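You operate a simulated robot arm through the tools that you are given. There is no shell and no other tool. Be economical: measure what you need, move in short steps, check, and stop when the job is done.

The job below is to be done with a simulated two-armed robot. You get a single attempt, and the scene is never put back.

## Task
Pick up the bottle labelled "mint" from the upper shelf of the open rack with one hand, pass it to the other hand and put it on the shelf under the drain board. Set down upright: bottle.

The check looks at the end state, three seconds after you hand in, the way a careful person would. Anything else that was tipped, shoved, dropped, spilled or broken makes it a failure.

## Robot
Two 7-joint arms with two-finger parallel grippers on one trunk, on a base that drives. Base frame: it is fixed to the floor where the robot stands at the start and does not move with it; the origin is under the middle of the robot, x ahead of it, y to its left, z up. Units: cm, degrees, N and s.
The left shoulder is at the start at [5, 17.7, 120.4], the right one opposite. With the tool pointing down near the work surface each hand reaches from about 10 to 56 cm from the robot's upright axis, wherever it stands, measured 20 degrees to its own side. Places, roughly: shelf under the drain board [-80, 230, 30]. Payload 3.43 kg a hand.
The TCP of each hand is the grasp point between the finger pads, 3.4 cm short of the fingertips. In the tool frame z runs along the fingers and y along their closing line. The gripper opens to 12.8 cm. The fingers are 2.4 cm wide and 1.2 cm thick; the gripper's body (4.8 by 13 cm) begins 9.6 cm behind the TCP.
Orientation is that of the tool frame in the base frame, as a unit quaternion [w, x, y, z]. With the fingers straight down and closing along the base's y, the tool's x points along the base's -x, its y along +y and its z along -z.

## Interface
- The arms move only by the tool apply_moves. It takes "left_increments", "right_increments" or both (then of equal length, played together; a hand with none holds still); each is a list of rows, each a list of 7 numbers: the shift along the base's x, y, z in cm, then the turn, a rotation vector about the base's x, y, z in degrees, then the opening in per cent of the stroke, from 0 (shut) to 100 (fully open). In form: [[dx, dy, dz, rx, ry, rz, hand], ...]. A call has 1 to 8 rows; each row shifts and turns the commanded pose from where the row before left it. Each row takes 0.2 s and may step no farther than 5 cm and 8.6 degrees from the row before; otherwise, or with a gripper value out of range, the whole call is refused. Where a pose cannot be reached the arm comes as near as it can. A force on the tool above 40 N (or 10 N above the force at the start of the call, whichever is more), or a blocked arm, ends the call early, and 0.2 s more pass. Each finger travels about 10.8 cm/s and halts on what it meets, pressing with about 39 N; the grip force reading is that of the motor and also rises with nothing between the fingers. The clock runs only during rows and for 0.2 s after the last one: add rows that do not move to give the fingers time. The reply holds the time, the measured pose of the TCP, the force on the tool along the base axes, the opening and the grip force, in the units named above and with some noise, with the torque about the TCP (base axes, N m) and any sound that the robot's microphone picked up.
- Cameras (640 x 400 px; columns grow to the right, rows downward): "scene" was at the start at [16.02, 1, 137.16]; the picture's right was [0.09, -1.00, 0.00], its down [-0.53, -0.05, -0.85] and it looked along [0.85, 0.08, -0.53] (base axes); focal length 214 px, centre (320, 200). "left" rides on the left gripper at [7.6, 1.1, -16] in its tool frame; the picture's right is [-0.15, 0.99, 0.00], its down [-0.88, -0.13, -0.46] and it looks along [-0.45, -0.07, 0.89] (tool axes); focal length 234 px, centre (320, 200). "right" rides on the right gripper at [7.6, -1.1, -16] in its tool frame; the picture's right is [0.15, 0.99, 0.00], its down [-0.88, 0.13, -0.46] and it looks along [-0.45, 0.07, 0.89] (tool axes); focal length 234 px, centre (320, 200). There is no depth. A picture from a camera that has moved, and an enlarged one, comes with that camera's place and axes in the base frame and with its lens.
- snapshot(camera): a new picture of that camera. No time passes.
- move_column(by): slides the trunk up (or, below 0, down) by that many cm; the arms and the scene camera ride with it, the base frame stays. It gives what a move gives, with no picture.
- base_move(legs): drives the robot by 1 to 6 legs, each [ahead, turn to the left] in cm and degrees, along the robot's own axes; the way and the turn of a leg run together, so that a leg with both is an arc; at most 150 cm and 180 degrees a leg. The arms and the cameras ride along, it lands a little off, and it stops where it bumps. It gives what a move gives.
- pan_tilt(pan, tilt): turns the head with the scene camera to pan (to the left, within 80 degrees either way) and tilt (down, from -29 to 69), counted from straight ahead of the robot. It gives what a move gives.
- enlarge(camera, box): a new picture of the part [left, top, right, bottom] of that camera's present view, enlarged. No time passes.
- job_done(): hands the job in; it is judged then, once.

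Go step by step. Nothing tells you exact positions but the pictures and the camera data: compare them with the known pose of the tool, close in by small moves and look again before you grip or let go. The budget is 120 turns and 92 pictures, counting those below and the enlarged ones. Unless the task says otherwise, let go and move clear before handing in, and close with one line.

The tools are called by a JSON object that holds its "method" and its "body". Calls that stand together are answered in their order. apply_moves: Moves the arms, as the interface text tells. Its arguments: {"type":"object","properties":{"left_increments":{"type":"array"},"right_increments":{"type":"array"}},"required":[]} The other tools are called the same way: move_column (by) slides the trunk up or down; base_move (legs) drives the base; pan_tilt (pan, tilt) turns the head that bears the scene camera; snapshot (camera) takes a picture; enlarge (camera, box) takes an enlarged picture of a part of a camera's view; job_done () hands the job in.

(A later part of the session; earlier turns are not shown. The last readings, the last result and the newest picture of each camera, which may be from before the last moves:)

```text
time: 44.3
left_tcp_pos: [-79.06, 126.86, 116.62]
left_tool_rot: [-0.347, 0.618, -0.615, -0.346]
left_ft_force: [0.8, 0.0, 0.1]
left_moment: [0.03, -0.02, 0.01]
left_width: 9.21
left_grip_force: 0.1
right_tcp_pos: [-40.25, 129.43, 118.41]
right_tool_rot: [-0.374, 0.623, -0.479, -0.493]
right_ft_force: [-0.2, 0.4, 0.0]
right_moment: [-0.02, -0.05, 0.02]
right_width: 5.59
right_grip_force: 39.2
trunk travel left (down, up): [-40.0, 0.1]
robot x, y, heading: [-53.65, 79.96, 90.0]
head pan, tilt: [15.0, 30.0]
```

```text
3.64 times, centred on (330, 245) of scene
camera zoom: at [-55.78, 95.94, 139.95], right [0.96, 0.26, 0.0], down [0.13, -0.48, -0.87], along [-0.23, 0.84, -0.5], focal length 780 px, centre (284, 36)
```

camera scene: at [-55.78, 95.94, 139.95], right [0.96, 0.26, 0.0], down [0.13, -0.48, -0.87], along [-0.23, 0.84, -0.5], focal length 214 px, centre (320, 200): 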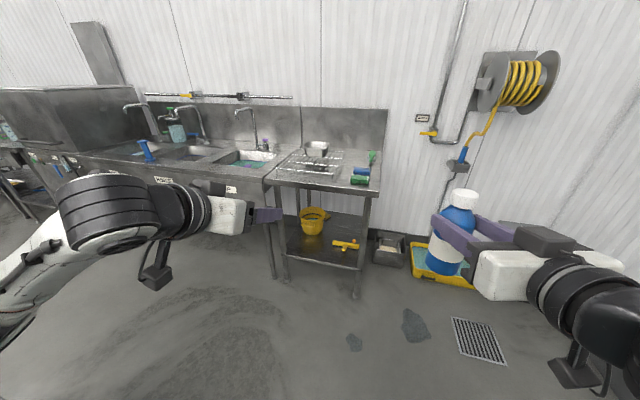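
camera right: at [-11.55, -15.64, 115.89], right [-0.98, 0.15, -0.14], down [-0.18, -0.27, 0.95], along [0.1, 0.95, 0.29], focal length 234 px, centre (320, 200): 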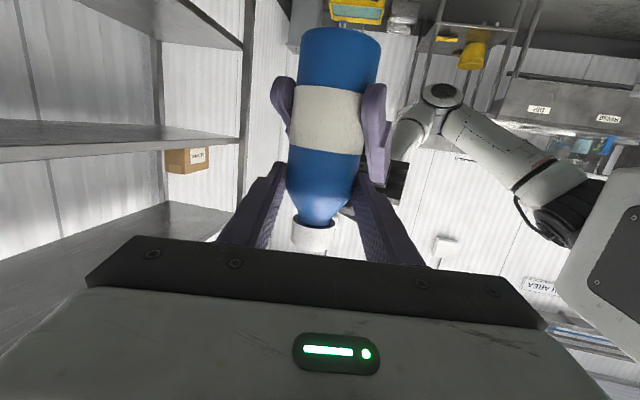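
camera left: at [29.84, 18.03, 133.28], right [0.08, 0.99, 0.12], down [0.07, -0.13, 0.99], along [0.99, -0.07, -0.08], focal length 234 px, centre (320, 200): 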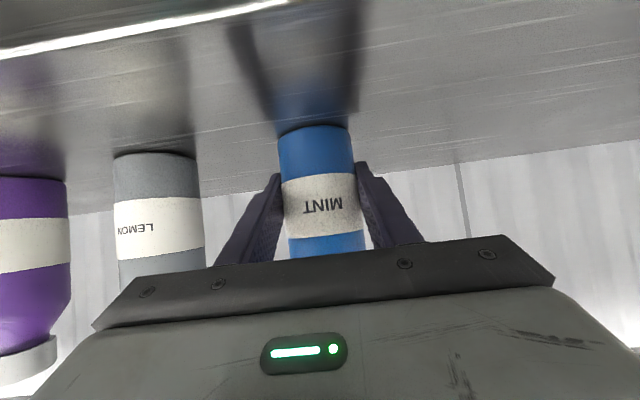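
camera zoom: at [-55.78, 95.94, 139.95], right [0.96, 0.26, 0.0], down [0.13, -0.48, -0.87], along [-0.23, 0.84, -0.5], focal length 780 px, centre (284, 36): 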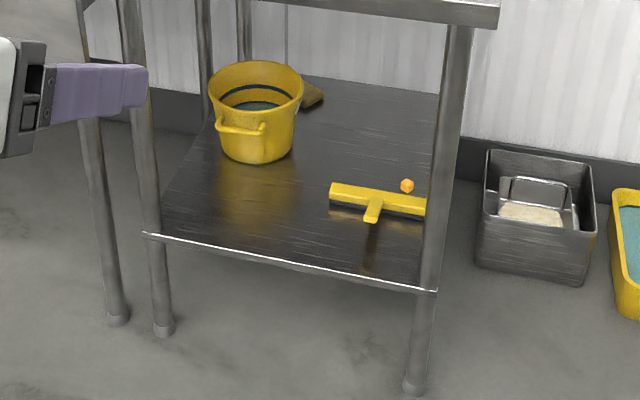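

I'll place the bottle at about (-87, 209) on the clear front part, well away from the squeegee and the bucket. First I'll tuck the left hand pointing down near the body and lower the trunk here in the open.

{"method": "apply_moves", "body": {"left_increments": [[0.4, -2.4, -2, -7.3, 0, 0, 72], [0.4, -2.4, -2, -7.3, 0, 0, 72], [0.4, -2.4, -2, -7.3, 0, 0, 72], [0.4, -2.4, -2, -7.3, 0, 0, 72], [0.4, -2.4, -2, -7.3, 0, 0, 72], [0.4, -2.4, -2, -7.3, 0, 0, 72], [0.4, -2.4, -2, -7.3, 0, 0, 72], [0.4, -2.4, -2, -7.3, 0, 0, 72]]}}

{"method": "move_column", "body": {"by": -39.5}}

{"method": "snapshot", "body": {"camera": "scene"}}

```text
time: 46.1
left_tcp_pos: [-75.88, 108.75, 100.76]
left_tool_rot: [-0.001, 0.709, -0.705, -0.002]
left_ft_force: [-0.4, 0.0, 0.4]
left_moment: [-0.01, -0.01, -0.01]
left_width: 9.24
left_grip_force: 0.0
left hand out of reach, approached as far as the arm can: row 1, 2
right_tcp_pos: [-40.33, 129.46, 118.48]
right_tool_rot: [-0.373, 0.623, -0.478, -0.494]
right_ft_force: [-0.6, -0.5, -0.5]
right_moment: [-0.05, -0.04, 0.0]
right_width: 5.61
right_grip_force: 39.3
trunk travel left (down, up): [-40.0, 0.1]
robot x, y, heading: [-53.5, 79.55, 90.2]
head pan, tilt: [15.0, 30.0]
```

```text
time: 49.9
left_tcp_pos: [-75.84, 108.81, 61.17]
left_tool_rot: [-0.001, 0.708, -0.706, -0.002]
left_ft_force: [0.6, 0.3, 0.0]
left_moment: [0.02, -0.01, -0.05]
left_width: 9.22
left_grip_force: 0.1
right_tcp_pos: [-40.39, 129.5, 78.94]
right_tool_rot: [-0.373, 0.623, -0.478, -0.494]
right_ft_force: [0.3, -0.7, 0.6]
right_moment: [-0.05, 0.0, 0.0]
right_width: 5.61
right_grip_force: 39.7
trunk travel left (down, up): [-0.5, 39.6]
robot x, y, heading: [-53.69, 79.95, 90.3]
head pan, tilt: [15.0, 30.0]
```

```text
62 pictures are left
camera scene: at [-55.79, 95.93, 100.46], right [0.96, 0.26, 0.0], down [0.13, -0.48, -0.87], along [-0.23, 0.84, -0.5], focal length 214 px, centre (320, 200)
```

scene: 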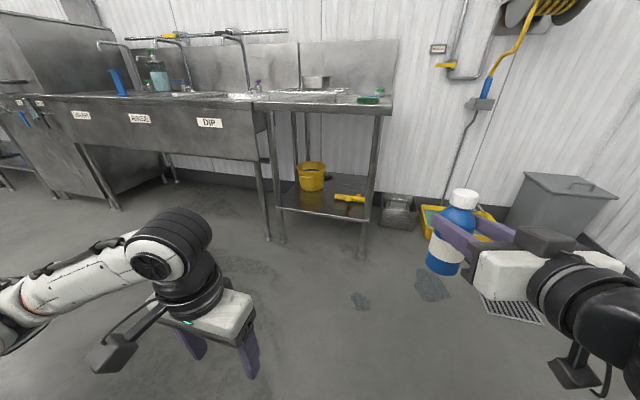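

Trunk lowered. Next I'll lower the right arm to approach height here in free space to check its reach.

{"method": "apply_moves", "body": {"right_increments": [[0, 0, -4.2, 0, 0, 0, 20], [0, 0, -4.2, 0, 0, 0, 20], [0, 0, -4.2, 0, 0, 0, 20], [0, 0, -4.2, 0, 0, 0, 20], [0, 0, -4.2, 0, 0, 0, 20], [0, 0, -4.2, 0, 0, 0, 20], [0, 0, -4.2, 0, 0, 0, 20], [0, 0, -4.2, 0, 0, 0, 20]]}}

{"method": "pan_tilt", "body": {"pan": -10, "tilt": 40}}

{"method": "snapshot", "body": {"camera": "scene"}}

```text
time: 51.6
left_tcp_pos: [-75.89, 108.68, 61.27]
left_tool_rot: [-0.002, 0.708, -0.706, -0.003]
left_ft_force: [-0.3, 0.7, 0.4]
left_moment: [0.0, 0.01, -0.01]
left_width: 9.23
left_grip_force: 0.1
right_tcp_pos: [-40.28, 129.5, 78.99]
right_tool_rot: [-0.373, 0.623, -0.478, -0.494]
right_ft_force: [0.3, -0.8, -0.8]
right_moment: [-0.06, -0.03, 0.01]
right_width: 5.64
right_grip_force: 39.1
right hand out of reach, approached as far as the arm can: row 1, 2, 3, 4, 5, 6, 7, 8
trunk travel left (down, up): [-0.5, 39.6]
robot x, y, heading: [-53.32, 80.05, 90.3]
head pan, tilt: [15.0, 30.0]
```

```text
time: 52.5
left_tcp_pos: [-75.92, 108.64, 61.21]
left_tool_rot: [-0.001, 0.709, -0.706, -0.003]
left_ft_force: [-0.4, -0.5, -0.3]
left_moment: [-0.04, -0.01, 0.02]
left_width: 9.21
left_grip_force: 0.1
right_tcp_pos: [-40.37, 129.49, 78.83]
right_tool_rot: [-0.373, 0.623, -0.478, -0.494]
right_ft_force: [0.5, -0.3, -0.3]
right_moment: [-0.06, -0.03, -0.01]
right_width: 5.63
right_grip_force: 39.2
trunk travel left (down, up): [-0.5, 39.6]
robot x, y, heading: [-53.29, 80.04, 90.2]
head pan, tilt: [-10.0, 40.0]
```

```text
61 pictures are left
camera scene: at [-51.98, 95.58, 98.92], right [0.99, -0.17, 0.0], down [-0.11, -0.63, -0.77], along [0.13, 0.76, -0.64], focal length 214 px, centre (320, 200)
```

scene: 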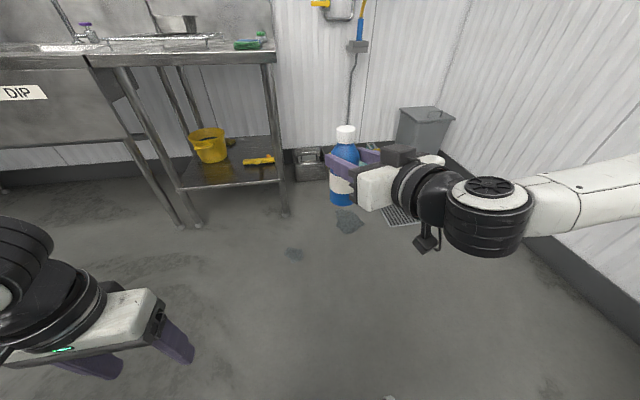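

The arm is folded too tightly to go straight down. I'll extend it forward and to the right first, then lower.

{"method": "apply_moves", "body": {"right_increments": [[0, 4, 0, 0, 0, 0, 20], [0, 4, 0, 0, 0, 0, 20], [0, 0, -4, 0, 0, 0, 20], [0, 0, -4, 0, 0, 0, 20], [0, 0, -4, 0, 0, 0, 20], [0, 0, -4, 0, 0, 0, 20], [0, 0, -4, 0, 0, 0, 20], [0, 0, -4, 0, 0, 0, 20]]}}

```text
time: 54.3
left_tcp_pos: [-75.79, 108.75, 61.28]
left_tool_rot: [-0.002, 0.708, -0.706, -0.003]
left_ft_force: [-0.1, -0.6, 0.2]
left_moment: [0.01, 0.01, 0.02]
left_width: 9.22
left_grip_force: 0.0
right_tcp_pos: [-42.9, 138.28, 77.65]
right_tool_rot: [-0.37, 0.627, -0.483, -0.487]
right_ft_force: [0.5, -0.6, 0.8]
right_moment: [-0.09, -0.03, 0.02]
right_width: 5.62
right_grip_force: 39.0
right hand out of reach, approached as far as the arm can: row 3, 4, 5, 6, 7, 8
trunk travel left (down, up): [-0.5, 39.6]
robot x, y, heading: [-53.9, 80.18, 90.3]
head pan, tilt: [-10.0, 40.0]
```

Lowering with this wrist heading is limited. I'll test whether pointing the hand more to the left frees the downward motion.

{"method": "apply_moves", "body": {"right_increments": [[0, -1, 0, 0, 0, 8, 20], [0, -1, 0, 0, 0, 8, 20], [0, -1, 0, 0, 0, 8, 20], [0, -1, 0, 0, 0, 8, 20], [0, 0, -3, 0, 0, 0, 20], [0, 0, -3, 0, 0, 0, 20], [0, 0, -3, 0, 0, 0, 20], [0, 0, -3, 0, 0, 0, 20]]}}

{"method": "snapshot", "body": {"camera": "scene"}}

```text
time: 56.1
left_tcp_pos: [-75.8, 108.81, 61.28]
left_tool_rot: [-0.001, 0.708, -0.706, -0.002]
left_ft_force: [0.9, 0.6, 0.1]
left_moment: [-0.02, -0.01, -0.01]
left_width: 9.21
left_grip_force: 0.1
right_tcp_pos: [-39.17, 132.9, 74.85]
right_tool_rot: [-0.221, 0.733, -0.289, -0.575]
right_ft_force: [0.2, 0.7, 0.2]
right_moment: [-0.03, -0.06, 0.02]
right_width: 5.63
right_grip_force: 38.6
right hand out of reach, approached as far as the arm can: row 1, 5, 6, 7, 8
trunk travel left (down, up): [-0.5, 39.6]
robot x, y, heading: [-53.5, 80.12, 90.4]
head pan, tilt: [-10.0, 40.0]
```

```text
60 pictures are left
camera scene: at [-51.98, 95.58, 98.92], right [0.99, -0.17, 0.0], down [-0.11, -0.63, -0.77], along [0.13, 0.75, -0.64], focal length 214 px, centre (320, 200)
```

scene: 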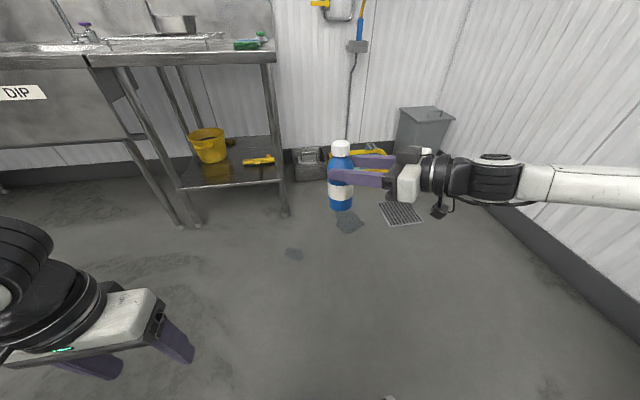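

The wrist's upward bend is the limit, so a horizontal hand held low needs the arm stretched further forward. I'll straighten the hand and extend it.

{"method": "apply_moves", "body": {"right_increments": [[0, 3.3, 0, 0, 0, -6, 20], [0, 3.3, 0, 0, 0, -6, 20], [0, 3.3, 0, 0, 0, -6, 20], [0, 3.3, 0, 0, 0, -6, 20], [0, 3.3, 0, 0, 0, -6, 20], [0, 3.3, 0, 0, 0, -6, 20], [0, 3.3, 0, 0, 0, -6, 20], [0, 3.3, 0, 0, 0, -5, 20]]}}

{"method": "apply_moves", "body": {"right_increments": [[0, 1, -4, 0, 0, 0, 20], [0, 1, -4, 0, 0, 0, 20], [0, 0, -4, 0, 0, 0, 20], [0, 0, -4, 0, 0, 0, 20], [0, 0, -4, 0, 0, 0, 20]]}}

{"method": "snapshot", "body": {"camera": "scene"}}

```text
time: 57.9
left_tcp_pos: [-75.84, 108.76, 61.29]
left_tool_rot: [-0.001, 0.708, -0.706, -0.002]
left_ft_force: [0.9, 0.1, -0.6]
left_moment: [-0.04, 0.01, -0.01]
left_width: 9.22
left_grip_force: 0.1
right_tcp_pos: [-33.82, 154.49, 79.93]
right_tool_rot: [0.434, -0.555, 0.556, 0.441]
right_ft_force: [-0.3, 0.1, 0.4]
right_moment: [-0.03, -0.02, 0.0]
right_width: 5.63
right_grip_force: 38.8
right hand out of reach, approached as far as the arm can: row 1, 2, 3, 4, 7, 8
trunk travel left (down, up): [-0.5, 39.6]
robot x, y, heading: [-53.78, 80.2, 90.1]
head pan, tilt: [-10.0, 40.0]
```

```text
time: 59.1
left_tcp_pos: [-75.83, 108.77, 61.35]
left_tool_rot: [-0.001, 0.708, -0.706, -0.002]
left_ft_force: [-0.2, -0.9, 0.8]
left_moment: [-0.02, -0.02, -0.02]
left_width: 9.2
left_grip_force: 0.1
right_tcp_pos: [-31.31, 153.75, 74.33]
right_tool_rot: [0.43, -0.559, 0.563, 0.431]
right_ft_force: [0.0, -0.3, 0.0]
right_moment: [-0.09, 0.01, 0.04]
right_width: 5.59
right_grip_force: 39.3
right hand out of reach, approached as far as the arm can: row 1, 2, 3, 4, 5
trunk travel left (down, up): [-0.5, 39.6]
robot x, y, heading: [-53.62, 79.95, 90.2]
head pan, tilt: [-10.0, 40.0]
```

```text
59 pictures are left
camera scene: at [-51.97, 95.59, 98.92], right [0.99, -0.17, 0.0], down [-0.11, -0.63, -0.77], along [0.13, 0.75, -0.64], focal length 214 px, centre (320, 200)
```

scene: 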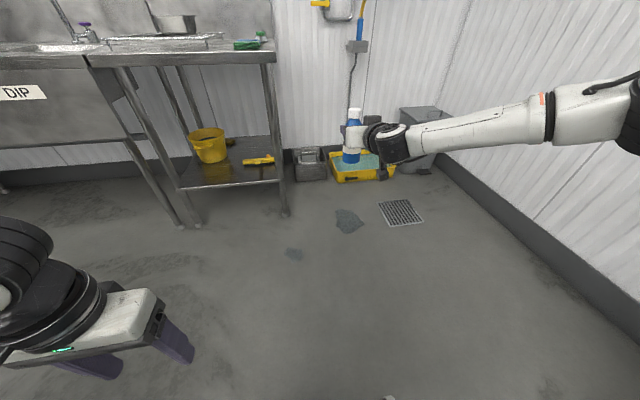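

A near-horizontal hand isn't feasible that low, so a steeper tool tilt of about 50° is needed. That will mean a re-grip via the left hand. First I'll test that a 50° tilt can reach z≈40.

{"method": "apply_moves", "body": {"right_increments": [[0, -2, 0, -8, 0, 0, 20], [0, -2, 0, -8, 0, 0, 20], [0, -2, 0, -8, 0, 0, 20], [0, -2, 0, -8, 0, 0, 20], [0, -2, 0, -8, 0, 0, 20], [0, 0, -4, 0, 0, 0, 20], [0, 0, -4, 0, 0, 0, 20], [0, 0, -4, 0, 0, 0, 20]]}}

{"method": "apply_moves", "body": {"right_increments": [[0, -1, -4, 0, 0, 0, 20], [0, -1, -4, 0, 0, 0, 20], [0, -1, -4, 0, 0, 0, 20], [0, -1, -4, 0, 0, 0, 20], [0, -1, -4, 0, 0, 0, 20], [0, -1, -4, 0, 0, 0, 20]]}}

{"method": "snapshot", "body": {"camera": "scene"}}

```text
time: 60.9
left_tcp_pos: [-75.84, 108.69, 61.22]
left_tool_rot: [-0.001, 0.708, -0.706, -0.002]
left_ft_force: [-0.2, 1.1, 0.6]
left_moment: [0.03, -0.05, 0.01]
left_width: 9.23
left_grip_force: 0.1
right_tcp_pos: [-31.56, 143.76, 62.4]
right_tool_rot: [0.218, -0.67, 0.673, 0.225]
right_ft_force: [-0.4, -0.3, 1.9]
right_moment: [0.04, 0.0, 0.0]
right_width: 5.61
right_grip_force: 38.6
trunk travel left (down, up): [-0.5, 39.6]
robot x, y, heading: [-53.5, 80.17, 90.4]
head pan, tilt: [-10.0, 40.0]
```

```text
time: 62.3
left_tcp_pos: [-75.74, 108.77, 61.19]
left_tool_rot: [-0.001, 0.708, -0.706, -0.003]
left_ft_force: [-0.8, 0.7, 0.1]
left_moment: [-0.01, -0.01, -0.04]
left_width: 9.23
left_grip_force: 0.0
right_tcp_pos: [-25.84, 132.88, 47.4]
right_tool_rot: [0.219, -0.67, 0.673, 0.225]
right_ft_force: [0.3, 1.4, -0.3]
right_moment: [0.03, 0.06, 0.02]
right_width: 5.62
right_grip_force: 39.3
right hand out of reach, approached as far as the arm can: row 2, 3, 4, 5, 6
trunk travel left (down, up): [-0.5, 39.6]
robot x, y, heading: [-53.83, 80.02, 90.2]
head pan, tilt: [-10.0, 40.0]
```

```text
58 pictures are left
camera scene: at [-51.97, 95.58, 98.92], right [0.99, -0.17, 0.0], down [-0.11, -0.63, -0.77], along [0.13, 0.75, -0.64], focal length 214 px, centre (320, 200)
```

scene: 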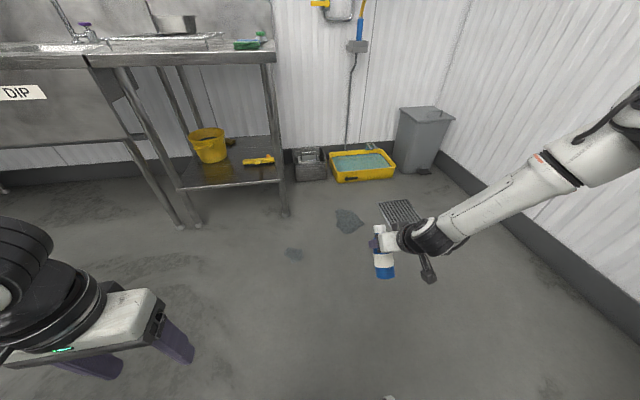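

{"method": "apply_moves", "body": {"right_increments": [[-1, 1, 0, -8, 0, 0, 20], [-1, 1, 0, -8, 0, 0, 20], [0, 0, -3, 0, 0, 0, 20], [0, 0, -3, 0, 0, 0, 20], [0, 0, -3, 0, 0, 0, 20]]}}

```text
time: 63.5
left_tcp_pos: [-75.73, 108.77, 61.25]
left_tool_rot: [-0.001, 0.709, -0.706, -0.002]
left_ft_force: [0.3, 0.7, 0.2]
left_moment: [0.0, 0.01, -0.02]
left_width: 9.23
left_grip_force: 0.0
right_tcp_pos: [-24.27, 130.98, 45.09]
right_tool_rot: [0.123, -0.694, 0.698, 0.129]
right_ft_force: [0.1, 0.0, 0.1]
right_moment: [0.07, -0.03, -0.05]
right_width: 5.61
right_grip_force: 39.0
right hand out of reach, approached as far as the arm can: row 1, 2, 3, 4, 5
trunk travel left (down, up): [-0.5, 39.6]
robot x, y, heading: [-53.35, 79.98, 90.2]
head pan, tilt: [-10.0, 40.0]
```

I'll bring the right arm back to a start-like configuration (tool down, closer in) and probe its low reach from there.

{"method": "apply_moves", "body": {"right_increments": [[-2, -2, 3.5, 0, 0, 0, 20], [-2.5, -2.5, 3, -4, 0, 0, 20], [-2.5, -2.5, 3, -4, 0, 0, 20], [-2.5, -2.5, 3, -4, 0, 0, 20], [-3, -3, 2, -4, 0, 0, 20], [-3, -3, 2, -4, 0, 0, 20], [-3, -3, 0, 0, 0, 0, 20], [-2.5, -3, 0, 0, 0, 0, 20]]}}

{"method": "apply_moves", "body": {"right_increments": [[0, 2, -4, 0, 0, 0, 20], [0, 2, -4, 0, 0, 0, 20], [0, 2, -4, 0, 0, 0, 20], [0, 2, -4, 0, 0, 0, 20], [0, 2, -4, 0, 0, 0, 20]]}}

{"method": "snapshot", "body": {"camera": "scene"}}

```text
time: 65.3
left_tcp_pos: [-75.82, 108.73, 61.36]
left_tool_rot: [-0.001, 0.708, -0.706, -0.002]
left_ft_force: [0.4, -0.9, 0.0]
left_moment: [0.01, 0.0, -0.03]
left_width: 9.22
left_grip_force: 0.1
right_tcp_pos: [-43.28, 109.37, 62.11]
right_tool_rot: [0.0, -0.704, 0.71, 0.006]
right_ft_force: [0.1, 0.5, -0.1]
right_moment: [0.08, 0.0, -0.02]
right_width: 5.58
right_grip_force: 39.1
right hand out of reach, approached as far as the arm can: row 8
trunk travel left (down, up): [-0.5, 39.6]
robot x, y, heading: [-53.47, 79.65, 90.1]
head pan, tilt: [-10.0, 40.0]
```

```text
time: 66.5
left_tcp_pos: [-75.82, 108.82, 61.32]
left_tool_rot: [-0.001, 0.708, -0.706, -0.003]
left_ft_force: [0.0, 0.6, 0.3]
left_moment: [0.0, -0.01, -0.01]
left_width: 9.21
left_grip_force: 0.1
right_tcp_pos: [-34.55, 117.9, 48.63]
right_tool_rot: [0.0, -0.705, 0.709, 0.008]
right_ft_force: [-0.1, -0.3, -0.7]
right_moment: [0.11, 0.01, -0.02]
right_width: 5.63
right_grip_force: 38.6
right hand out of reach, approached as far as the arm can: row 1, 2, 3, 4, 5
trunk travel left (down, up): [-0.5, 39.6]
robot x, y, heading: [-53.57, 79.7, 90.1]
head pan, tilt: [-10.0, 40.0]
```

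```text
57 pictures are left
camera scene: at [-51.98, 95.57, 98.92], right [0.99, -0.17, 0.0], down [-0.11, -0.63, -0.77], along [0.13, 0.75, -0.64], focal length 214 px, centre (320, 200)
```

scene: 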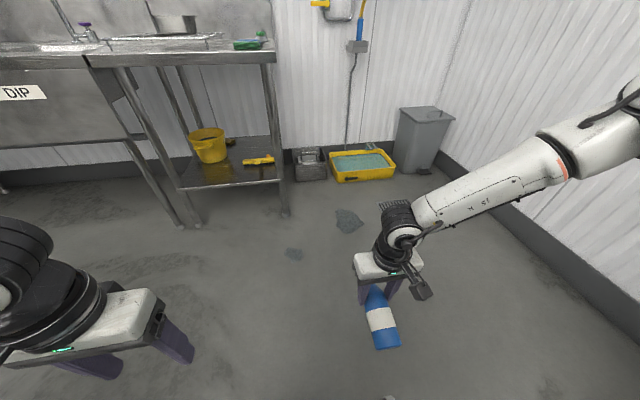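

{"method": "apply_moves", "body": {"right_increments": [[2, 1, -3, 0, 0, 0, 20], [2, 1, -3, 0, 0, 0, 20], [2, 1, -3, 0, 0, 0, 20], [2, 1, -3, 0, 0, 0, 20]]}}

{"method": "pan_tilt", "body": {"pan": -45, "tilt": 35}}

{"method": "snapshot", "body": {"camera": "scene"}}

```text
time: 67.5
left_tcp_pos: [-75.75, 108.81, 61.22]
left_tool_rot: [-0.001, 0.708, -0.706, -0.002]
left_ft_force: [-0.1, 0.0, 0.3]
left_moment: [0.0, -0.03, -0.01]
left_width: 9.26
left_grip_force: 0.2
right_tcp_pos: [-23.62, 119.67, 42.01]
right_tool_rot: [0.001, -0.705, 0.709, 0.007]
right_ft_force: [-0.7, 0.0, 0.7]
right_moment: [0.08, 0.02, 0.0]
right_width: 5.62
right_grip_force: 39.3
right hand out of reach, approached as far as the arm can: row 1, 2, 3, 4
trunk travel left (down, up): [-0.5, 39.6]
robot x, y, heading: [-53.68, 79.98, 90.3]
head pan, tilt: [-10.0, 40.0]
```

```text
time: 68.5
left_tcp_pos: [-75.84, 108.76, 61.24]
left_tool_rot: [-0.001, 0.708, -0.706, -0.002]
left_ft_force: [0.8, 0.2, -0.6]
left_moment: [-0.03, 0.03, 0.02]
left_width: 9.2
left_grip_force: 0.0
right_tcp_pos: [-23.62, 119.72, 42.0]
right_tool_rot: [0.001, -0.705, 0.709, 0.006]
right_ft_force: [0.0, 0.1, 0.3]
right_moment: [0.09, 0.03, 0.0]
right_width: 5.62
right_grip_force: 39.5
trunk travel left (down, up): [-0.5, 39.6]
robot x, y, heading: [-54.04, 79.89, 90.4]
head pan, tilt: [-45.0, 35.0]
```

```text
56 pictures are left
camera scene: at [-47.21, 93.45, 99.68], right [0.71, -0.7, 0.0], down [-0.4, -0.41, -0.82], along [0.58, 0.58, -0.57], focal length 214 px, centre (320, 200)
```

scene: 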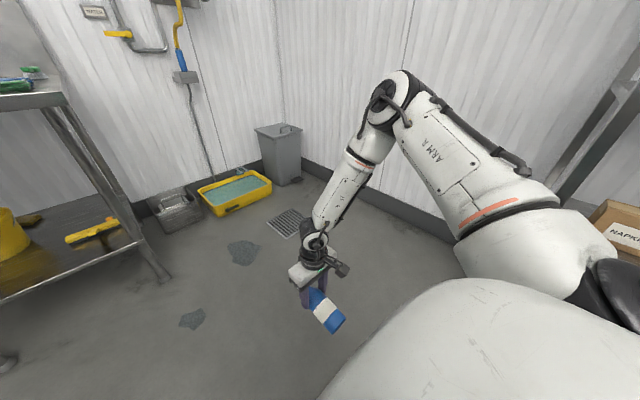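

The elbow sits high ahead of the shoulder, and going to the right seems to free it. I'll probe further to the right side.

{"method": "apply_moves", "body": {"right_increments": [[4, -1, 0, 0, 0, 0, 20], [4, -1, 0, 0, 0, 0, 20], [4, -1, 0, 0, 0, 0, 20], [4, -1, 0, 0, 0, 0, 20], [0, 0, -3, 0, 0, 0, 20], [0, 0, -3, 0, 0, 0, 20], [0, 0, -3, 0, 0, 0, 20]]}}

{"method": "snapshot", "body": {"camera": "scene"}}

```text
time: 70.2
left_tcp_pos: [-75.79, 108.7, 61.23]
left_tool_rot: [-0.001, 0.709, -0.706, -0.003]
left_ft_force: [0.2, 0.0, -0.5]
left_moment: [-0.04, 0.01, 0.0]
left_width: 9.24
left_grip_force: 0.1
right_tcp_pos: [-7.6, 115.78, 38.07]
right_tool_rot: [0.001, -0.706, 0.709, 0.006]
right_ft_force: [-0.1, 0.7, -0.4]
right_moment: [0.06, -0.02, -0.01]
right_width: 5.62
right_grip_force: 39.2
right hand out of reach, approached as far as the arm can: row 6, 7
trunk travel left (down, up): [-0.5, 39.6]
robot x, y, heading: [-53.48, 80.23, 90.1]
head pan, tilt: [-45.0, 35.0]
```

```text
55 pictures are left
camera scene: at [-47.2, 93.44, 99.68], right [0.71, -0.7, 0.0], down [-0.4, -0.41, -0.82], along [0.58, 0.58, -0.57], focal length 214 px, centre (320, 200)
```

scene: 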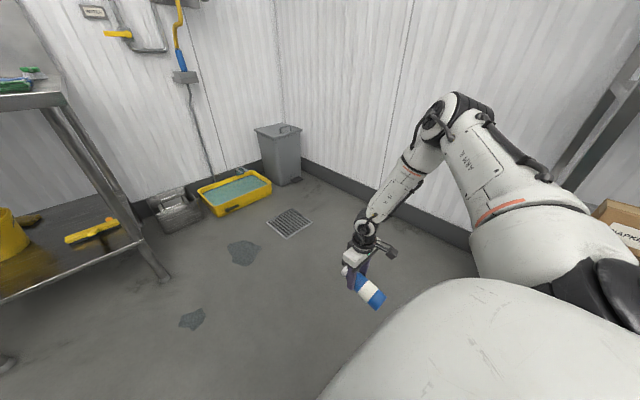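

Low reach improves to the right. I'll test the hand turned radially (yawed right) with an outward tilt, which is the arm's more natural plane.

{"method": "apply_moves", "body": {"right_increments": [[1, 0, 2, 0, 0, -7.5, 20], [1, 0, 2, 0, 0, -7.5, 20], [0, 0, 1, 0, 0, -7.5, 20], [0, 0, 0, 0, 0, -7.5, 20], [0, 0, 0, 0, 0, -7.5, 20], [0, 0, 0, 0, 0, -7.5, 20], [0, 0, 0, 0, 0, -7.5, 20]]}}

{"method": "apply_moves", "body": {"right_increments": [[0.5, 0.5, 0, 5, -6.3, 0, 20], [0.5, 0.5, 0, 5, -6.3, 0, 20], [0.5, 0.5, 0, 5, -6.3, 0, 20], [0.5, 0.5, 0, 5, -6.3, 0, 20], [0, 0, -3, 0, 0, 0, 20], [0, 0, -3, 0, 0, 0, 20]]}}

{"method": "snapshot", "body": {"camera": "scene"}}

```text
time: 71.8
left_tcp_pos: [-75.86, 108.82, 61.3]
left_tool_rot: [-0.002, 0.709, -0.705, -0.002]
left_ft_force: [0.6, -0.2, -0.1]
left_moment: [-0.04, -0.05, 0.01]
left_width: 9.22
left_grip_force: 0.0
right_tcp_pos: [-5.54, 115.61, 43.06]
right_tool_rot: [0.003, -0.318, 0.948, 0.005]
right_ft_force: [0.2, -0.8, -0.7]
right_moment: [0.1, -0.07, -0.01]
right_width: 5.6
right_grip_force: 39.4
trunk travel left (down, up): [-0.5, 39.6]
robot x, y, heading: [-53.51, 80.08, 90.2]
head pan, tilt: [-45.0, 35.0]
```

```text
time: 73.2
left_tcp_pos: [-75.9, 108.86, 61.18]
left_tool_rot: [-0.001, 0.708, -0.706, -0.003]
left_ft_force: [-0.6, -0.4, -0.2]
left_moment: [0.02, 0.01, -0.01]
left_width: 9.21
left_grip_force: 0.1
right_tcp_pos: [-3.63, 117.65, 41.2]
right_tool_rot: [0.264, -0.306, 0.909, 0.098]
right_ft_force: [0.0, 1.5, 0.4]
right_moment: [0.03, 0.01, 0.01]
right_width: 5.6
right_grip_force: 39.1
right hand out of reach, approached as far as the arm can: row 5, 6
trunk travel left (down, up): [-0.5, 39.6]
robot x, y, heading: [-53.74, 80.02, 90.2]
head pan, tilt: [-45.0, 35.0]
```

```text
54 pictures are left
camera scene: at [-47.2, 93.44, 99.68], right [0.71, -0.7, 0.0], down [-0.4, -0.41, -0.82], along [0.58, 0.58, -0.57], focal length 214 px, centre (320, 200)
```

scene: 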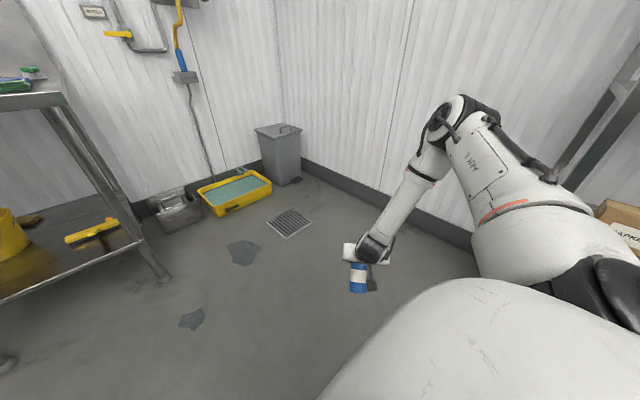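

Much better: tilted 33° outward at z≈41. Next test is how far the tilt can go.

{"method": "apply_moves", "body": {"right_increments": [[0.8, 0.6, 0.5, 5, -6.3, 0, 20], [0.8, 0.6, 0.5, 5, -6.3, 0, 20], [0.8, 0.6, 0, 0, 0, 0, 20], [2, 1.5, -2, 0, 0, 0, 20], [2, 1.5, -2, 0, 0, 0, 20], [2, 1.5, -2, 0, 0, 0, 20]]}}

{"method": "snapshot", "body": {"camera": "scene"}}

```text
time: 74.5
left_tcp_pos: [-75.78, 108.78, 61.08]
left_tool_rot: [-0.001, 0.708, -0.706, -0.002]
left_ft_force: [-1.1, 0.2, 0.1]
left_moment: [-0.01, 0.0, -0.03]
left_width: 9.2
left_grip_force: 0.1
right_tcp_pos: [1.4, 120.6, 45.29]
right_tool_rot: [0.388, -0.29, 0.864, 0.14]
right_ft_force: [-0.5, -0.2, 1.2]
right_moment: [0.01, -0.01, -0.01]
right_width: 5.59
right_grip_force: 39.2
right hand out of reach, approached as far as the arm can: row 1, 2, 4, 5, 6
trunk travel left (down, up): [-0.5, 39.6]
robot x, y, heading: [-53.5, 79.95, 90.1]
head pan, tilt: [-45.0, 35.0]
```

```text
53 pictures are left
camera scene: at [-47.2, 93.45, 99.68], right [0.71, -0.7, 0.0], down [-0.4, -0.41, -0.82], along [0.58, 0.58, -0.57], focal length 214 px, centre (320, 200)
```

scene: 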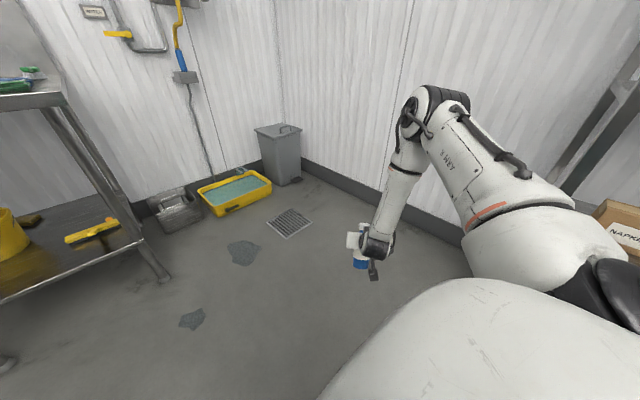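

So with β≈45–57 the right hand reaches z≈41–46. Gripping the cap with β≈50 puts the TCP at z≈46, which is feasible. I'll return to the handover pose, let the left take the bottle low, and re-grip the cap with the right.

{"method": "apply_moves", "body": {"right_increments": [[-2.5, 0.5, 4, 0, 0, 8, 20], [-2.5, 0.5, 4, 0, 0, 8, 20], [-2.5, 0.5, 4, 0, 0, 8, 20], [-2.5, 0.5, 4, 0, 0, 8, 20], [-2.5, 0.5, 4, 0, 0, 8, 20], [-2.5, 0.5, 4, 0, 0, 8, 20], [-2.5, 0.5, 4, 0, 0, 8, 20], [-2.5, 0.5, 4, 0, 0, 8, 20]]}}

{"method": "apply_moves", "body": {"right_increments": [[-1, 0, 0.5, 0, 0, 8.4, 20], [-1, 0, 0.5, 0, 0, 8.4, 20], [-1, 0, 0.5, 0, 0, 8.4, 20], [-1, 0, 0.5, 0, 0, 8.4, 20], [-1, 0, 0.5, 0, 0, 8.4, 20], [-1, 0, 0.5, 0, 0, 8.4, 20], [-1, 0, 0.5, 0, 0, 8.4, 20], [-1, 0, 0.5, 0, 0, 8.4, 20]]}}

{"method": "pan_tilt", "body": {"pan": -10, "tilt": 30}}

{"method": "snapshot", "body": {"camera": "scene"}}

```text
time: 76.3
left_tcp_pos: [-75.75, 108.76, 61.32]
left_tool_rot: [-0.001, 0.708, -0.706, -0.003]
left_ft_force: [0.6, -0.2, -0.2]
left_moment: [0.0, 0.04, 0.01]
left_width: 9.22
left_grip_force: 0.0
right_tcp_pos: [-13.86, 124.01, 75.24]
right_tool_rot: [-0.284, 0.663, -0.624, -0.301]
right_ft_force: [0.0, -0.4, 0.0]
right_moment: [-0.01, -0.03, 0.05]
right_width: 5.62
right_grip_force: 38.8
right hand out of reach, approached as far as the arm can: row 1, 2, 8
trunk travel left (down, up): [-0.5, 39.6]
robot x, y, heading: [-53.21, 80.41, 90.3]
head pan, tilt: [-45.0, 35.0]
```

```text
time: 78.2
left_tcp_pos: [-75.81, 108.8, 61.3]
left_tool_rot: [-0.001, 0.708, -0.706, -0.002]
left_ft_force: [-0.3, -0.7, 0.8]
left_moment: [-0.01, 0.0, -0.01]
left_width: 9.21
left_grip_force: 0.0
right_tcp_pos: [-18.38, 124.49, 76.6]
right_tool_rot: [-0.224, 0.756, -0.507, -0.347]
right_ft_force: [0.1, -0.7, 0.5]
right_moment: [-0.03, 0.0, 0.02]
right_width: 5.6
right_grip_force: 38.5
right hand out of reach, approached as far as the arm can: row 2, 3, 4, 5, 6, 7, 8
trunk travel left (down, up): [-0.5, 39.6]
robot x, y, heading: [-53.24, 80.12, 90.2]
head pan, tilt: [-45.0, 35.0]
```

```text
time: 79.2
left_tcp_pos: [-75.85, 108.72, 61.37]
left_tool_rot: [-0.001, 0.708, -0.706, -0.002]
left_ft_force: [0.2, -0.8, 0.5]
left_moment: [0.01, 0.01, 0.0]
left_width: 9.24
left_grip_force: 0.0
right_tcp_pos: [-18.33, 124.4, 76.63]
right_tool_rot: [-0.224, 0.757, -0.507, -0.346]
right_ft_force: [-0.1, -0.9, -0.7]
right_moment: [-0.03, -0.01, 0.0]
right_width: 5.62
right_grip_force: 38.9
trunk travel left (down, up): [-0.5, 39.6]
robot x, y, heading: [-53.35, 79.86, 90.0]
head pan, tilt: [-10.0, 30.0]
```

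```text
52 pictures are left
camera scene: at [-51.87, 96.11, 100.45], right [0.99, -0.17, 0.0], down [-0.09, -0.49, -0.87], along [0.15, 0.85, -0.5], focal length 214 px, centre (320, 200)
```

scene: 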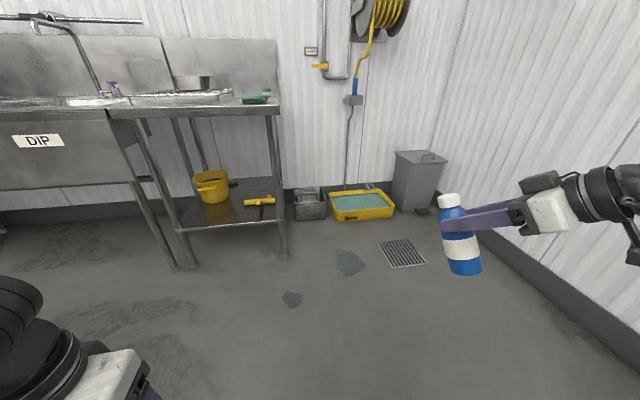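

{"method": "apply_moves", "body": {"right_increments": [[-3, 0, 1, 0, 0, 0, 20], [-3, 0, 1, 0, 0, 0, 20], [-3, 0, 1, 0, 0, 4, 20], [-3, 0, 1, 0, 0, 6, 20], [-3, 0, 0, 0, 0, 8, 20], [-3, 0, 0, 0, 0, 8, 20], [-3, 0, 0, 0, 0, 8, 20], [-3, 0, 0, 0, 0, 8, 20]]}}

```text
time: 81.0
left_tcp_pos: [-75.83, 108.7, 61.17]
left_tool_rot: [0.0, 0.708, -0.706, -0.002]
left_ft_force: [0.1, -0.2, 1.1]
left_moment: [0.04, 0.0, 0.02]
left_width: 9.22
left_grip_force: 0.1
right_tcp_pos: [-38.41, 124.48, 80.7]
right_tool_rot: [-0.122, 0.865, -0.284, -0.394]
right_ft_force: [0.0, 0.1, 0.1]
right_moment: [-0.02, 0.0, -0.01]
right_width: 5.62
right_grip_force: 38.6
right hand out of reach, approached as far as the arm can: row 7, 8
trunk travel left (down, up): [-0.5, 39.6]
robot x, y, heading: [-53.74, 79.9, 90.3]
head pan, tilt: [-10.0, 30.0]
```

{"method": "apply_moves", "body": {"right_increments": [[-2, 0, 0.2, 4.5, 6.3, 0, 20], [-2, 0, 0.2, 4.5, 6.3, 0, 20], [-2, 0, 0, 4.5, 6.3, 0, 20], [-2, 0, 0, 4.5, 6.3, 0, 20], [-2, 0, 0, 0, 0, 8, 20], [-2, 0, 0, 0, 0, 8, 20], [-2, 0, 0, 0, 0, 8, 20]]}}

{"method": "snapshot", "body": {"camera": "scene"}}

```text
time: 82.6
left_tcp_pos: [-75.84, 108.63, 61.18]
left_tool_rot: [-0.002, 0.709, -0.705, -0.003]
left_ft_force: [0.4, -0.1, 0.0]
left_moment: [-0.01, -0.01, 0.0]
left_width: 9.22
left_grip_force: 0.1
right_tcp_pos: [-58.01, 119.56, 82.3]
right_tool_rot: [-0.067, 0.745, -0.097, -0.657]
right_ft_force: [0.9, -0.5, -0.1]
right_moment: [-0.02, -0.08, -0.02]
right_width: 5.61
right_grip_force: 38.5
right hand out of reach, approached as far as the arm can: row 5, 6, 7
trunk travel left (down, up): [-0.5, 39.6]
robot x, y, heading: [-53.83, 80.07, 90.2]
head pan, tilt: [-10.0, 30.0]
```

```text
51 pictures are left
camera scene: at [-51.9, 96.09, 100.46], right [0.99, -0.17, 0.0], down [-0.08, -0.49, -0.87], along [0.15, 0.85, -0.5], focal length 214 px, centre (320, 200)
```

scene: 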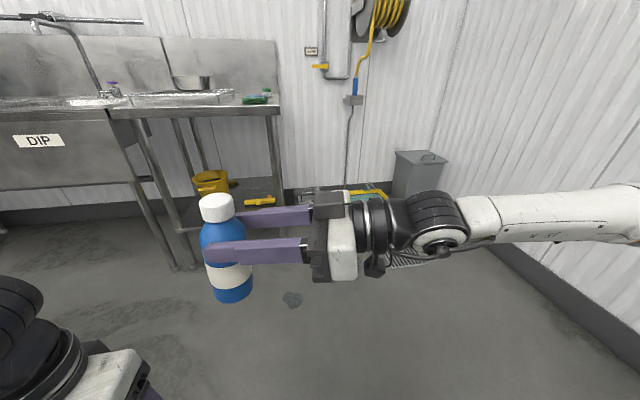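

The bottle is nearly upright in the right hand again. I'm bringing the left hand up: pitch forward first, then turn it to face the bottle from the left.

{"method": "apply_moves", "body": {"left_increments": [[-0.8, 2.4, 1.8, 7.4, 0, 0, 72], [-0.8, 2.4, 1.8, 7.4, 0, 0, 72], [-0.8, 2.4, 1.8, 7.4, 0, 0, 72], [-0.8, 2.4, 1.8, 7.4, 0, 0, 72], [-0.8, 2.4, 1.8, 7.4, 0, 0, 72], [-0.8, 2.4, 1.8, 7.4, 0, 0, 72], [-0.8, 2.4, 1.8, 7.4, 0, 0, 72], [-0.8, 2.4, 1.8, 7.4, 0, 0, 72]], "right_increments": [[0.5, 0.3, 0, 0, 0, 0, 20], [0.5, 0.3, 0, 0, 0, 0, 20], [0.5, 0.3, 0, 0, 0, 0, 20], [0.5, 0.3, 0, 0, 0, 0, 20], [0.5, 0.3, 0, 0, 0, 0, 20], [0.5, 0.3, 0, 0, 0, 0, 20], [0.5, 0.3, 0, 0, 0, 0, 20], [0.5, 0.3, 0, 0, 0, 0, 20]]}}

{"method": "apply_moves", "body": {"left_increments": [[0, -0.5, 0, 0, 0, -8.4, 72], [0, -0.5, 0, 0, 0, -8.4, 72], [0, -0.5, 0, 0, 0, -8.4, 72], [0, -0.5, 0, 0, 0, -8.4, 72], [0, -0.5, 0, 0, 0, -8.4, 72], [0, -0.5, 0, 0, 0, -8.4, 72], [0, -0.5, 0, 0, 0, -8.4, 72], [0, -0.5, 0, 0, 0, -8.4, 72]]}}

{"method": "snapshot", "body": {"camera": "scene"}}

```text
time: 84.4
left_tcp_pos: [-82.45, 127.89, 75.5]
left_tool_rot: [-0.352, 0.614, -0.612, -0.352]
left_ft_force: [-0.3, 0.2, 1.1]
left_moment: [0.01, 0.06, -0.02]
left_width: 9.2
left_grip_force: 0.0
right_tcp_pos: [-54.4, 122.07, 82.3]
right_tool_rot: [-0.067, 0.745, -0.097, -0.657]
right_ft_force: [-0.5, 0.0, 0.6]
right_moment: [0.01, -0.08, -0.02]
right_width: 5.6
right_grip_force: 38.5
trunk travel left (down, up): [-0.5, 39.6]
robot x, y, heading: [-53.46, 80.0, 90.0]
head pan, tilt: [-10.0, 30.0]
```

```text
time: 86.2
left_tcp_pos: [-82.23, 123.82, 75.71]
left_tool_rot: [0.487, -0.172, 0.851, 0.098]
left_ft_force: [0.2, -0.4, 0.0]
left_moment: [0.01, 0.02, -0.02]
left_width: 9.21
left_grip_force: 0.0
right_tcp_pos: [-54.24, 122.0, 82.26]
right_tool_rot: [-0.068, 0.745, -0.097, -0.656]
right_ft_force: [0.4, -0.1, -1.2]
right_moment: [-0.01, -0.09, -0.03]
right_width: 5.64
right_grip_force: 38.5
trunk travel left (down, up): [-0.5, 39.6]
robot x, y, heading: [-53.71, 80.08, 90.1]
head pan, tilt: [-10.0, 30.0]
```

```text
50 pictures are left
camera scene: at [-51.89, 96.11, 100.46], right [0.99, -0.17, 0.0], down [-0.08, -0.49, -0.87], along [0.15, 0.85, -0.5], focal length 214 px, centre (320, 200)
```

scene: 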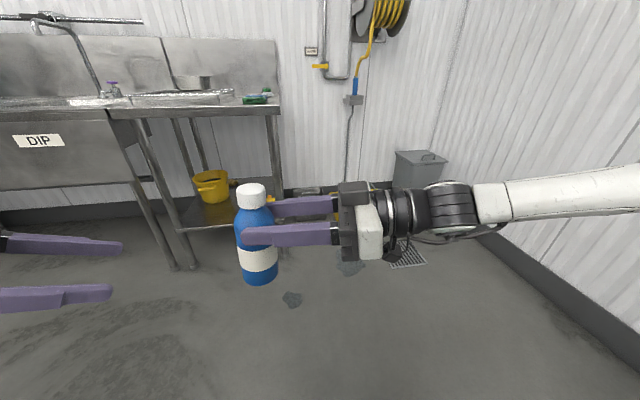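

{"method": "apply_moves", "body": {"left_increments": [[3.3, -1.6, 0.2, 0, 0, 0, 72], [3.3, -1.6, 0.2, 0, 0, 0, 72], [3.3, -1.6, 0.2, 0, 0, 0, 72], [3.3, -1.6, 0.2, 0, 0, 0, 72]], "right_increments": [[0, 0, 0, -0.6, -2.5, 0, 20], [0, 0, 0, 0, 0, 0, 20], [0, 0, 0, 0, 0, 0, 20], [0, 0, 0, 0, 0, 0, 20]]}}

{"method": "snapshot", "body": {"camera": "left"}}

{"method": "snapshot", "body": {"camera": "scene"}}

```text
time: 87.2
left_tcp_pos: [-69.01, 117.59, 76.3]
left_tool_rot: [0.487, -0.174, 0.85, 0.099]
left_ft_force: [0.9, -1.0, 0.3]
left_moment: [0.01, -0.04, 0.02]
left_width: 9.24
left_grip_force: 0.0
right_tcp_pos: [-54.29, 122.13, 82.16]
right_tool_rot: [-0.066, 0.759, -0.1, -0.64]
right_ft_force: [0.2, -0.4, -0.8]
right_moment: [-0.03, -0.05, 0.0]
right_width: 5.62
right_grip_force: 39.4
trunk travel left (down, up): [-0.5, 39.6]
robot x, y, heading: [-53.41, 79.61, 90.2]
head pan, tilt: [-10.0, 30.0]
```

```text
49 pictures are left
camera left: at [-85.61, 111.64, 77.82], right [-0.32, 0.94, 0.12], down [0.1, -0.1, 0.99], along [0.94, 0.33, -0.06], focal length 234 px, centre (320, 200)
```

left: 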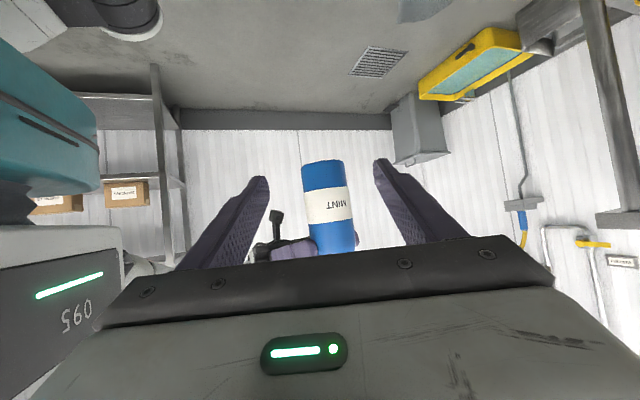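

```text
48 pictures are left
camera scene: at [-51.89, 96.11, 100.46], right [0.99, -0.17, 0.0], down [-0.08, -0.49, -0.87], along [0.15, 0.85, -0.5], focal length 214 px, centre (320, 200)
```

scene: 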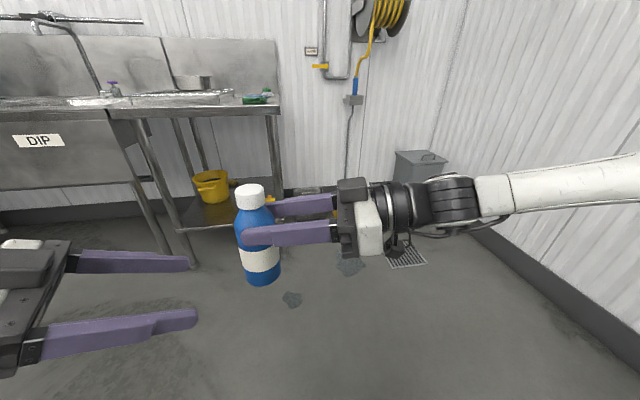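

Aligned: the bottle is centred for the left fingers. Advancing to enclose its lower body.

{"method": "apply_moves", "body": {"left_increments": [[3, 1.26, 0.05, 0, 0, 0, 72], [3, 1.26, 0.05, 0, 0, 0, 72], [3, 1.26, 0.05, 0, 0, 0, 72], [3, 1.26, 0, 0, 0, 0, 72]]}}

{"method": "enlarge", "body": {"camera": "scene", "box": [180, 170, 340, 290]}}

```text
time: 88.2
left_tcp_pos: [-56.77, 122.55, 76.64]
left_tool_rot: [0.486, -0.174, 0.851, 0.098]
left_ft_force: [0.1, 0.4, -0.2]
left_moment: [0.0, -0.04, 0.01]
left_width: 9.21
left_grip_force: 0.1
right_tcp_pos: [-54.44, 122.14, 82.22]
right_tool_rot: [-0.066, 0.76, -0.099, -0.639]
right_ft_force: [0.1, -0.5, -0.7]
right_moment: [-0.04, -0.1, 0.02]
right_width: 5.63
right_grip_force: 38.8
trunk travel left (down, up): [-0.5, 39.6]
robot x, y, heading: [-53.56, 80.0, 89.9]
head pan, tilt: [-10.0, 30.0]
```

```text
3.33 times, centred on (260, 230) of scene
camera zoom: at [-51.89, 96.11, 100.46], right [0.99, -0.17, 0.0], down [-0.08, -0.49, -0.87], along [0.15, 0.85, -0.5], focal length 715 px, centre (520, 100)
```

zoom: 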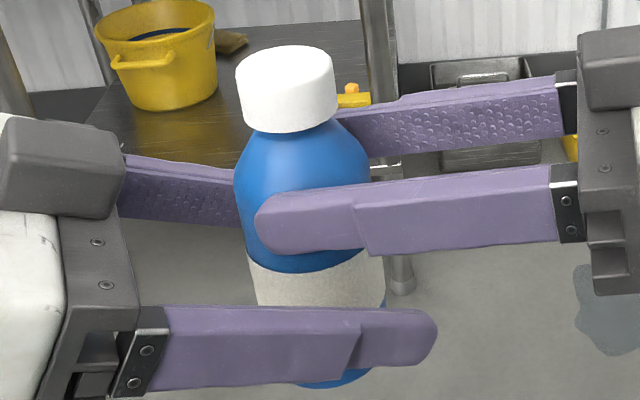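

Good fit with clearance. I'll close the left hand, then open the right and withdraw it.

{"method": "apply_moves", "body": {"left_increments": [[0, 0, 0, 0, 0, 0, 58], [0, 0, 0, 0, 0, 0, 48], [0, 0, 0, 0, 0, 0, 40], [0, 0, 0, 0, 0, 0, 20], [0, 0, 0, 0, 0, 0, 20]]}}

{"method": "enlarge", "body": {"camera": "scene", "box": [180, 170, 340, 290]}}

```text
time: 89.4
left_tcp_pos: [-56.93, 122.68, 76.7]
left_tool_rot: [0.486, -0.175, 0.85, 0.099]
left_ft_force: [-1.6, 4.1, 0.2]
left_moment: [-0.48, -0.29, 0.0]
left_width: 5.77
left_grip_force: 38.6
right_tcp_pos: [-54.48, 122.04, 82.15]
right_tool_rot: [-0.066, 0.76, -0.099, -0.64]
right_ft_force: [3.0, -3.5, -0.3]
right_moment: [0.24, 0.04, 0.04]
right_width: 5.62
right_grip_force: 39.2
trunk travel left (down, up): [-0.5, 39.6]
robot x, y, heading: [-53.54, 80.01, 90.2]
head pan, tilt: [-10.0, 30.0]
```

```text
3.33 times, centred on (260, 230) of scene
camera zoom: at [-51.89, 96.11, 100.46], right [0.99, -0.17, 0.0], down [-0.08, -0.49, -0.87], along [0.15, 0.85, -0.5], focal length 715 px, centre (520, 100)
```

zoom: 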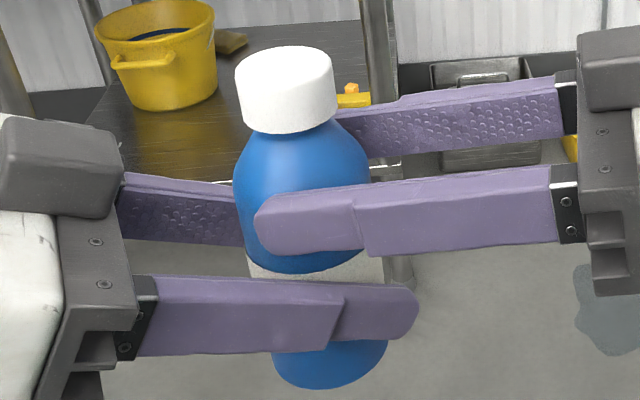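

{"method": "apply_moves", "body": {"right_increments": [[0, 0, 0, 0, 0, 0, 50], [0, 0, 0, 0, 0, 0, 62], [0, 0, 0, 0, 0, 0, 75], [0, 0, 0, 0, 0, 0, 75], [2, -0.5, 0.35, 0, 0, 0, 75], [3, -0.7, 0.5, 0, 0, 0, 75], [4, -0.9, 0.7, 0, 0, 0, 75], [4, -0.9, 0.7, 0, 0, 0, 75]]}}

{"method": "snapshot", "body": {"camera": "scene"}}

```text
time: 91.2
left_tcp_pos: [-56.93, 122.73, 76.68]
left_tool_rot: [0.486, -0.173, 0.851, 0.098]
left_ft_force: [0.2, 0.5, -0.2]
left_moment: [-0.01, -0.01, 0.02]
left_width: 5.79
left_grip_force: 38.9
right_tcp_pos: [-43.91, 120.73, 84.32]
right_tool_rot: [-0.065, 0.759, -0.098, -0.64]
right_ft_force: [0.1, 0.3, 0.0]
right_moment: [-0.01, 0.01, -0.02]
right_width: 9.59
right_grip_force: 0.0
right hand out of reach, approached as far as the arm can: row 8
trunk travel left (down, up): [-0.5, 39.6]
robot x, y, heading: [-53.17, 79.86, 90.1]
head pan, tilt: [-10.0, 30.0]
```

```text
45 pictures are left
camera scene: at [-51.88, 96.11, 100.45], right [0.99, -0.17, 0.0], down [-0.08, -0.49, -0.87], along [0.15, 0.85, -0.5], focal length 214 px, centre (320, 200)
```

scene: 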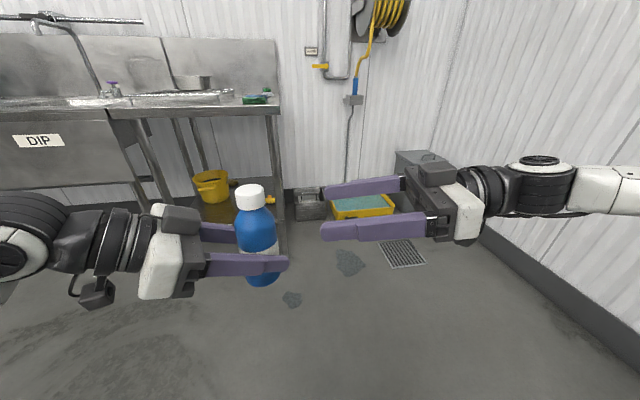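

The left hand holds it firmly. I'm moving the right hand aside and reorienting it to a ~50° downward tilt.

{"method": "apply_moves", "body": {"right_increments": [[3, -1, 1.5, -1.8, -7.8, 0, 75], [3, -1, 1.5, -1.8, -7.8, 0, 75], [3, -0.5, 1.5, -1.8, -7.8, 0, 75], [2, 0, 1, -1.8, -7.8, 0, 75], [2, 0, 1, -1.8, -7.8, 0, 75], [0, 0, 0, 0, 0, -8, 75], [0, 0, 0, 0, 0, -8, 75], [0, 0, 0, 0, 0, -8, 75]]}}

{"method": "apply_moves", "body": {"right_increments": [[0, -0.5, 0, 0, 0, -8.4, 75], [0, -0.5, 0, 0, 0, -8.4, 75], [0, -0.5, 0, 0, 0, -8.4, 75], [0, -0.5, 0, 0, 0, -8.4, 75], [0, 0, 0, 0, 0, -8.4, 75], [0, 0, 0, 0, 0, -8.4, 75], [0, 0, 0, 0, 0, -8.4, 75], [0, 0, 0, 0, 0, -8.4, 75]]}}

{"method": "snapshot", "body": {"camera": "scene"}}

```text
time: 93.0
left_tcp_pos: [-56.94, 122.55, 76.65]
left_tool_rot: [0.486, -0.174, 0.851, 0.099]
left_ft_force: [-0.5, -0.9, -0.5]
left_moment: [-0.02, 0.01, 0.01]
left_width: 5.75
left_grip_force: 39.4
right_tcp_pos: [-61.37, 126.14, 90.88]
right_tool_rot: [-0.103, 0.886, -0.311, -0.328]
right_ft_force: [0.4, 0.0, 0.5]
right_moment: [0.01, 0.03, 0.01]
right_width: 9.59
right_grip_force: 0.1
right hand out of reach, approached as far as the arm can: row 1, 2, 3, 4, 5, 6, 7, 8
trunk travel left (down, up): [-0.5, 39.6]
robot x, y, heading: [-53.49, 79.7, 90.2]
head pan, tilt: [-10.0, 30.0]
```

```text
time: 94.1
left_tcp_pos: [-56.93, 122.12, 75.8]
left_tool_rot: [0.481, -0.177, 0.854, 0.087]
left_ft_force: [0.2, 0.0, 0.3]
left_moment: [-0.04, 0.02, -0.01]
left_width: 5.74
left_grip_force: 39.1
right_tcp_pos: [-65.34, 129.32, 83.24]
right_tool_rot: [-0.137, 0.755, -0.54, -0.347]
right_ft_force: [-0.5, 0.0, 0.2]
right_moment: [-0.01, 0.0, 0.01]
right_width: 9.63
right_grip_force: 0.1
right hand out of reach, approached as far as the arm can: row 1, 2, 3, 4, 5
trunk travel left (down, up): [-0.5, 39.6]
robot x, y, heading: [-53.22, 80.05, 90.2]
head pan, tilt: [-10.0, 30.0]
stopped in row 5 (right hand): the force on the tool passed its limit at 43 N (the readings are from after the stop); the commanded pose is now the measured one
```

```text
44 pictures are left
camera scene: at [-54.29, 96.22, 100.54], right [1.0, 0.1, 0.0], down [0.05, -0.49, -0.87], along [-0.09, 0.87, -0.49], focal length 214 px, centre (320, 200)
```

scene: 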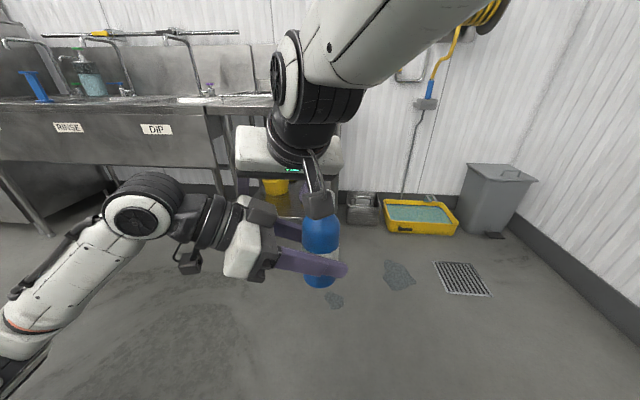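

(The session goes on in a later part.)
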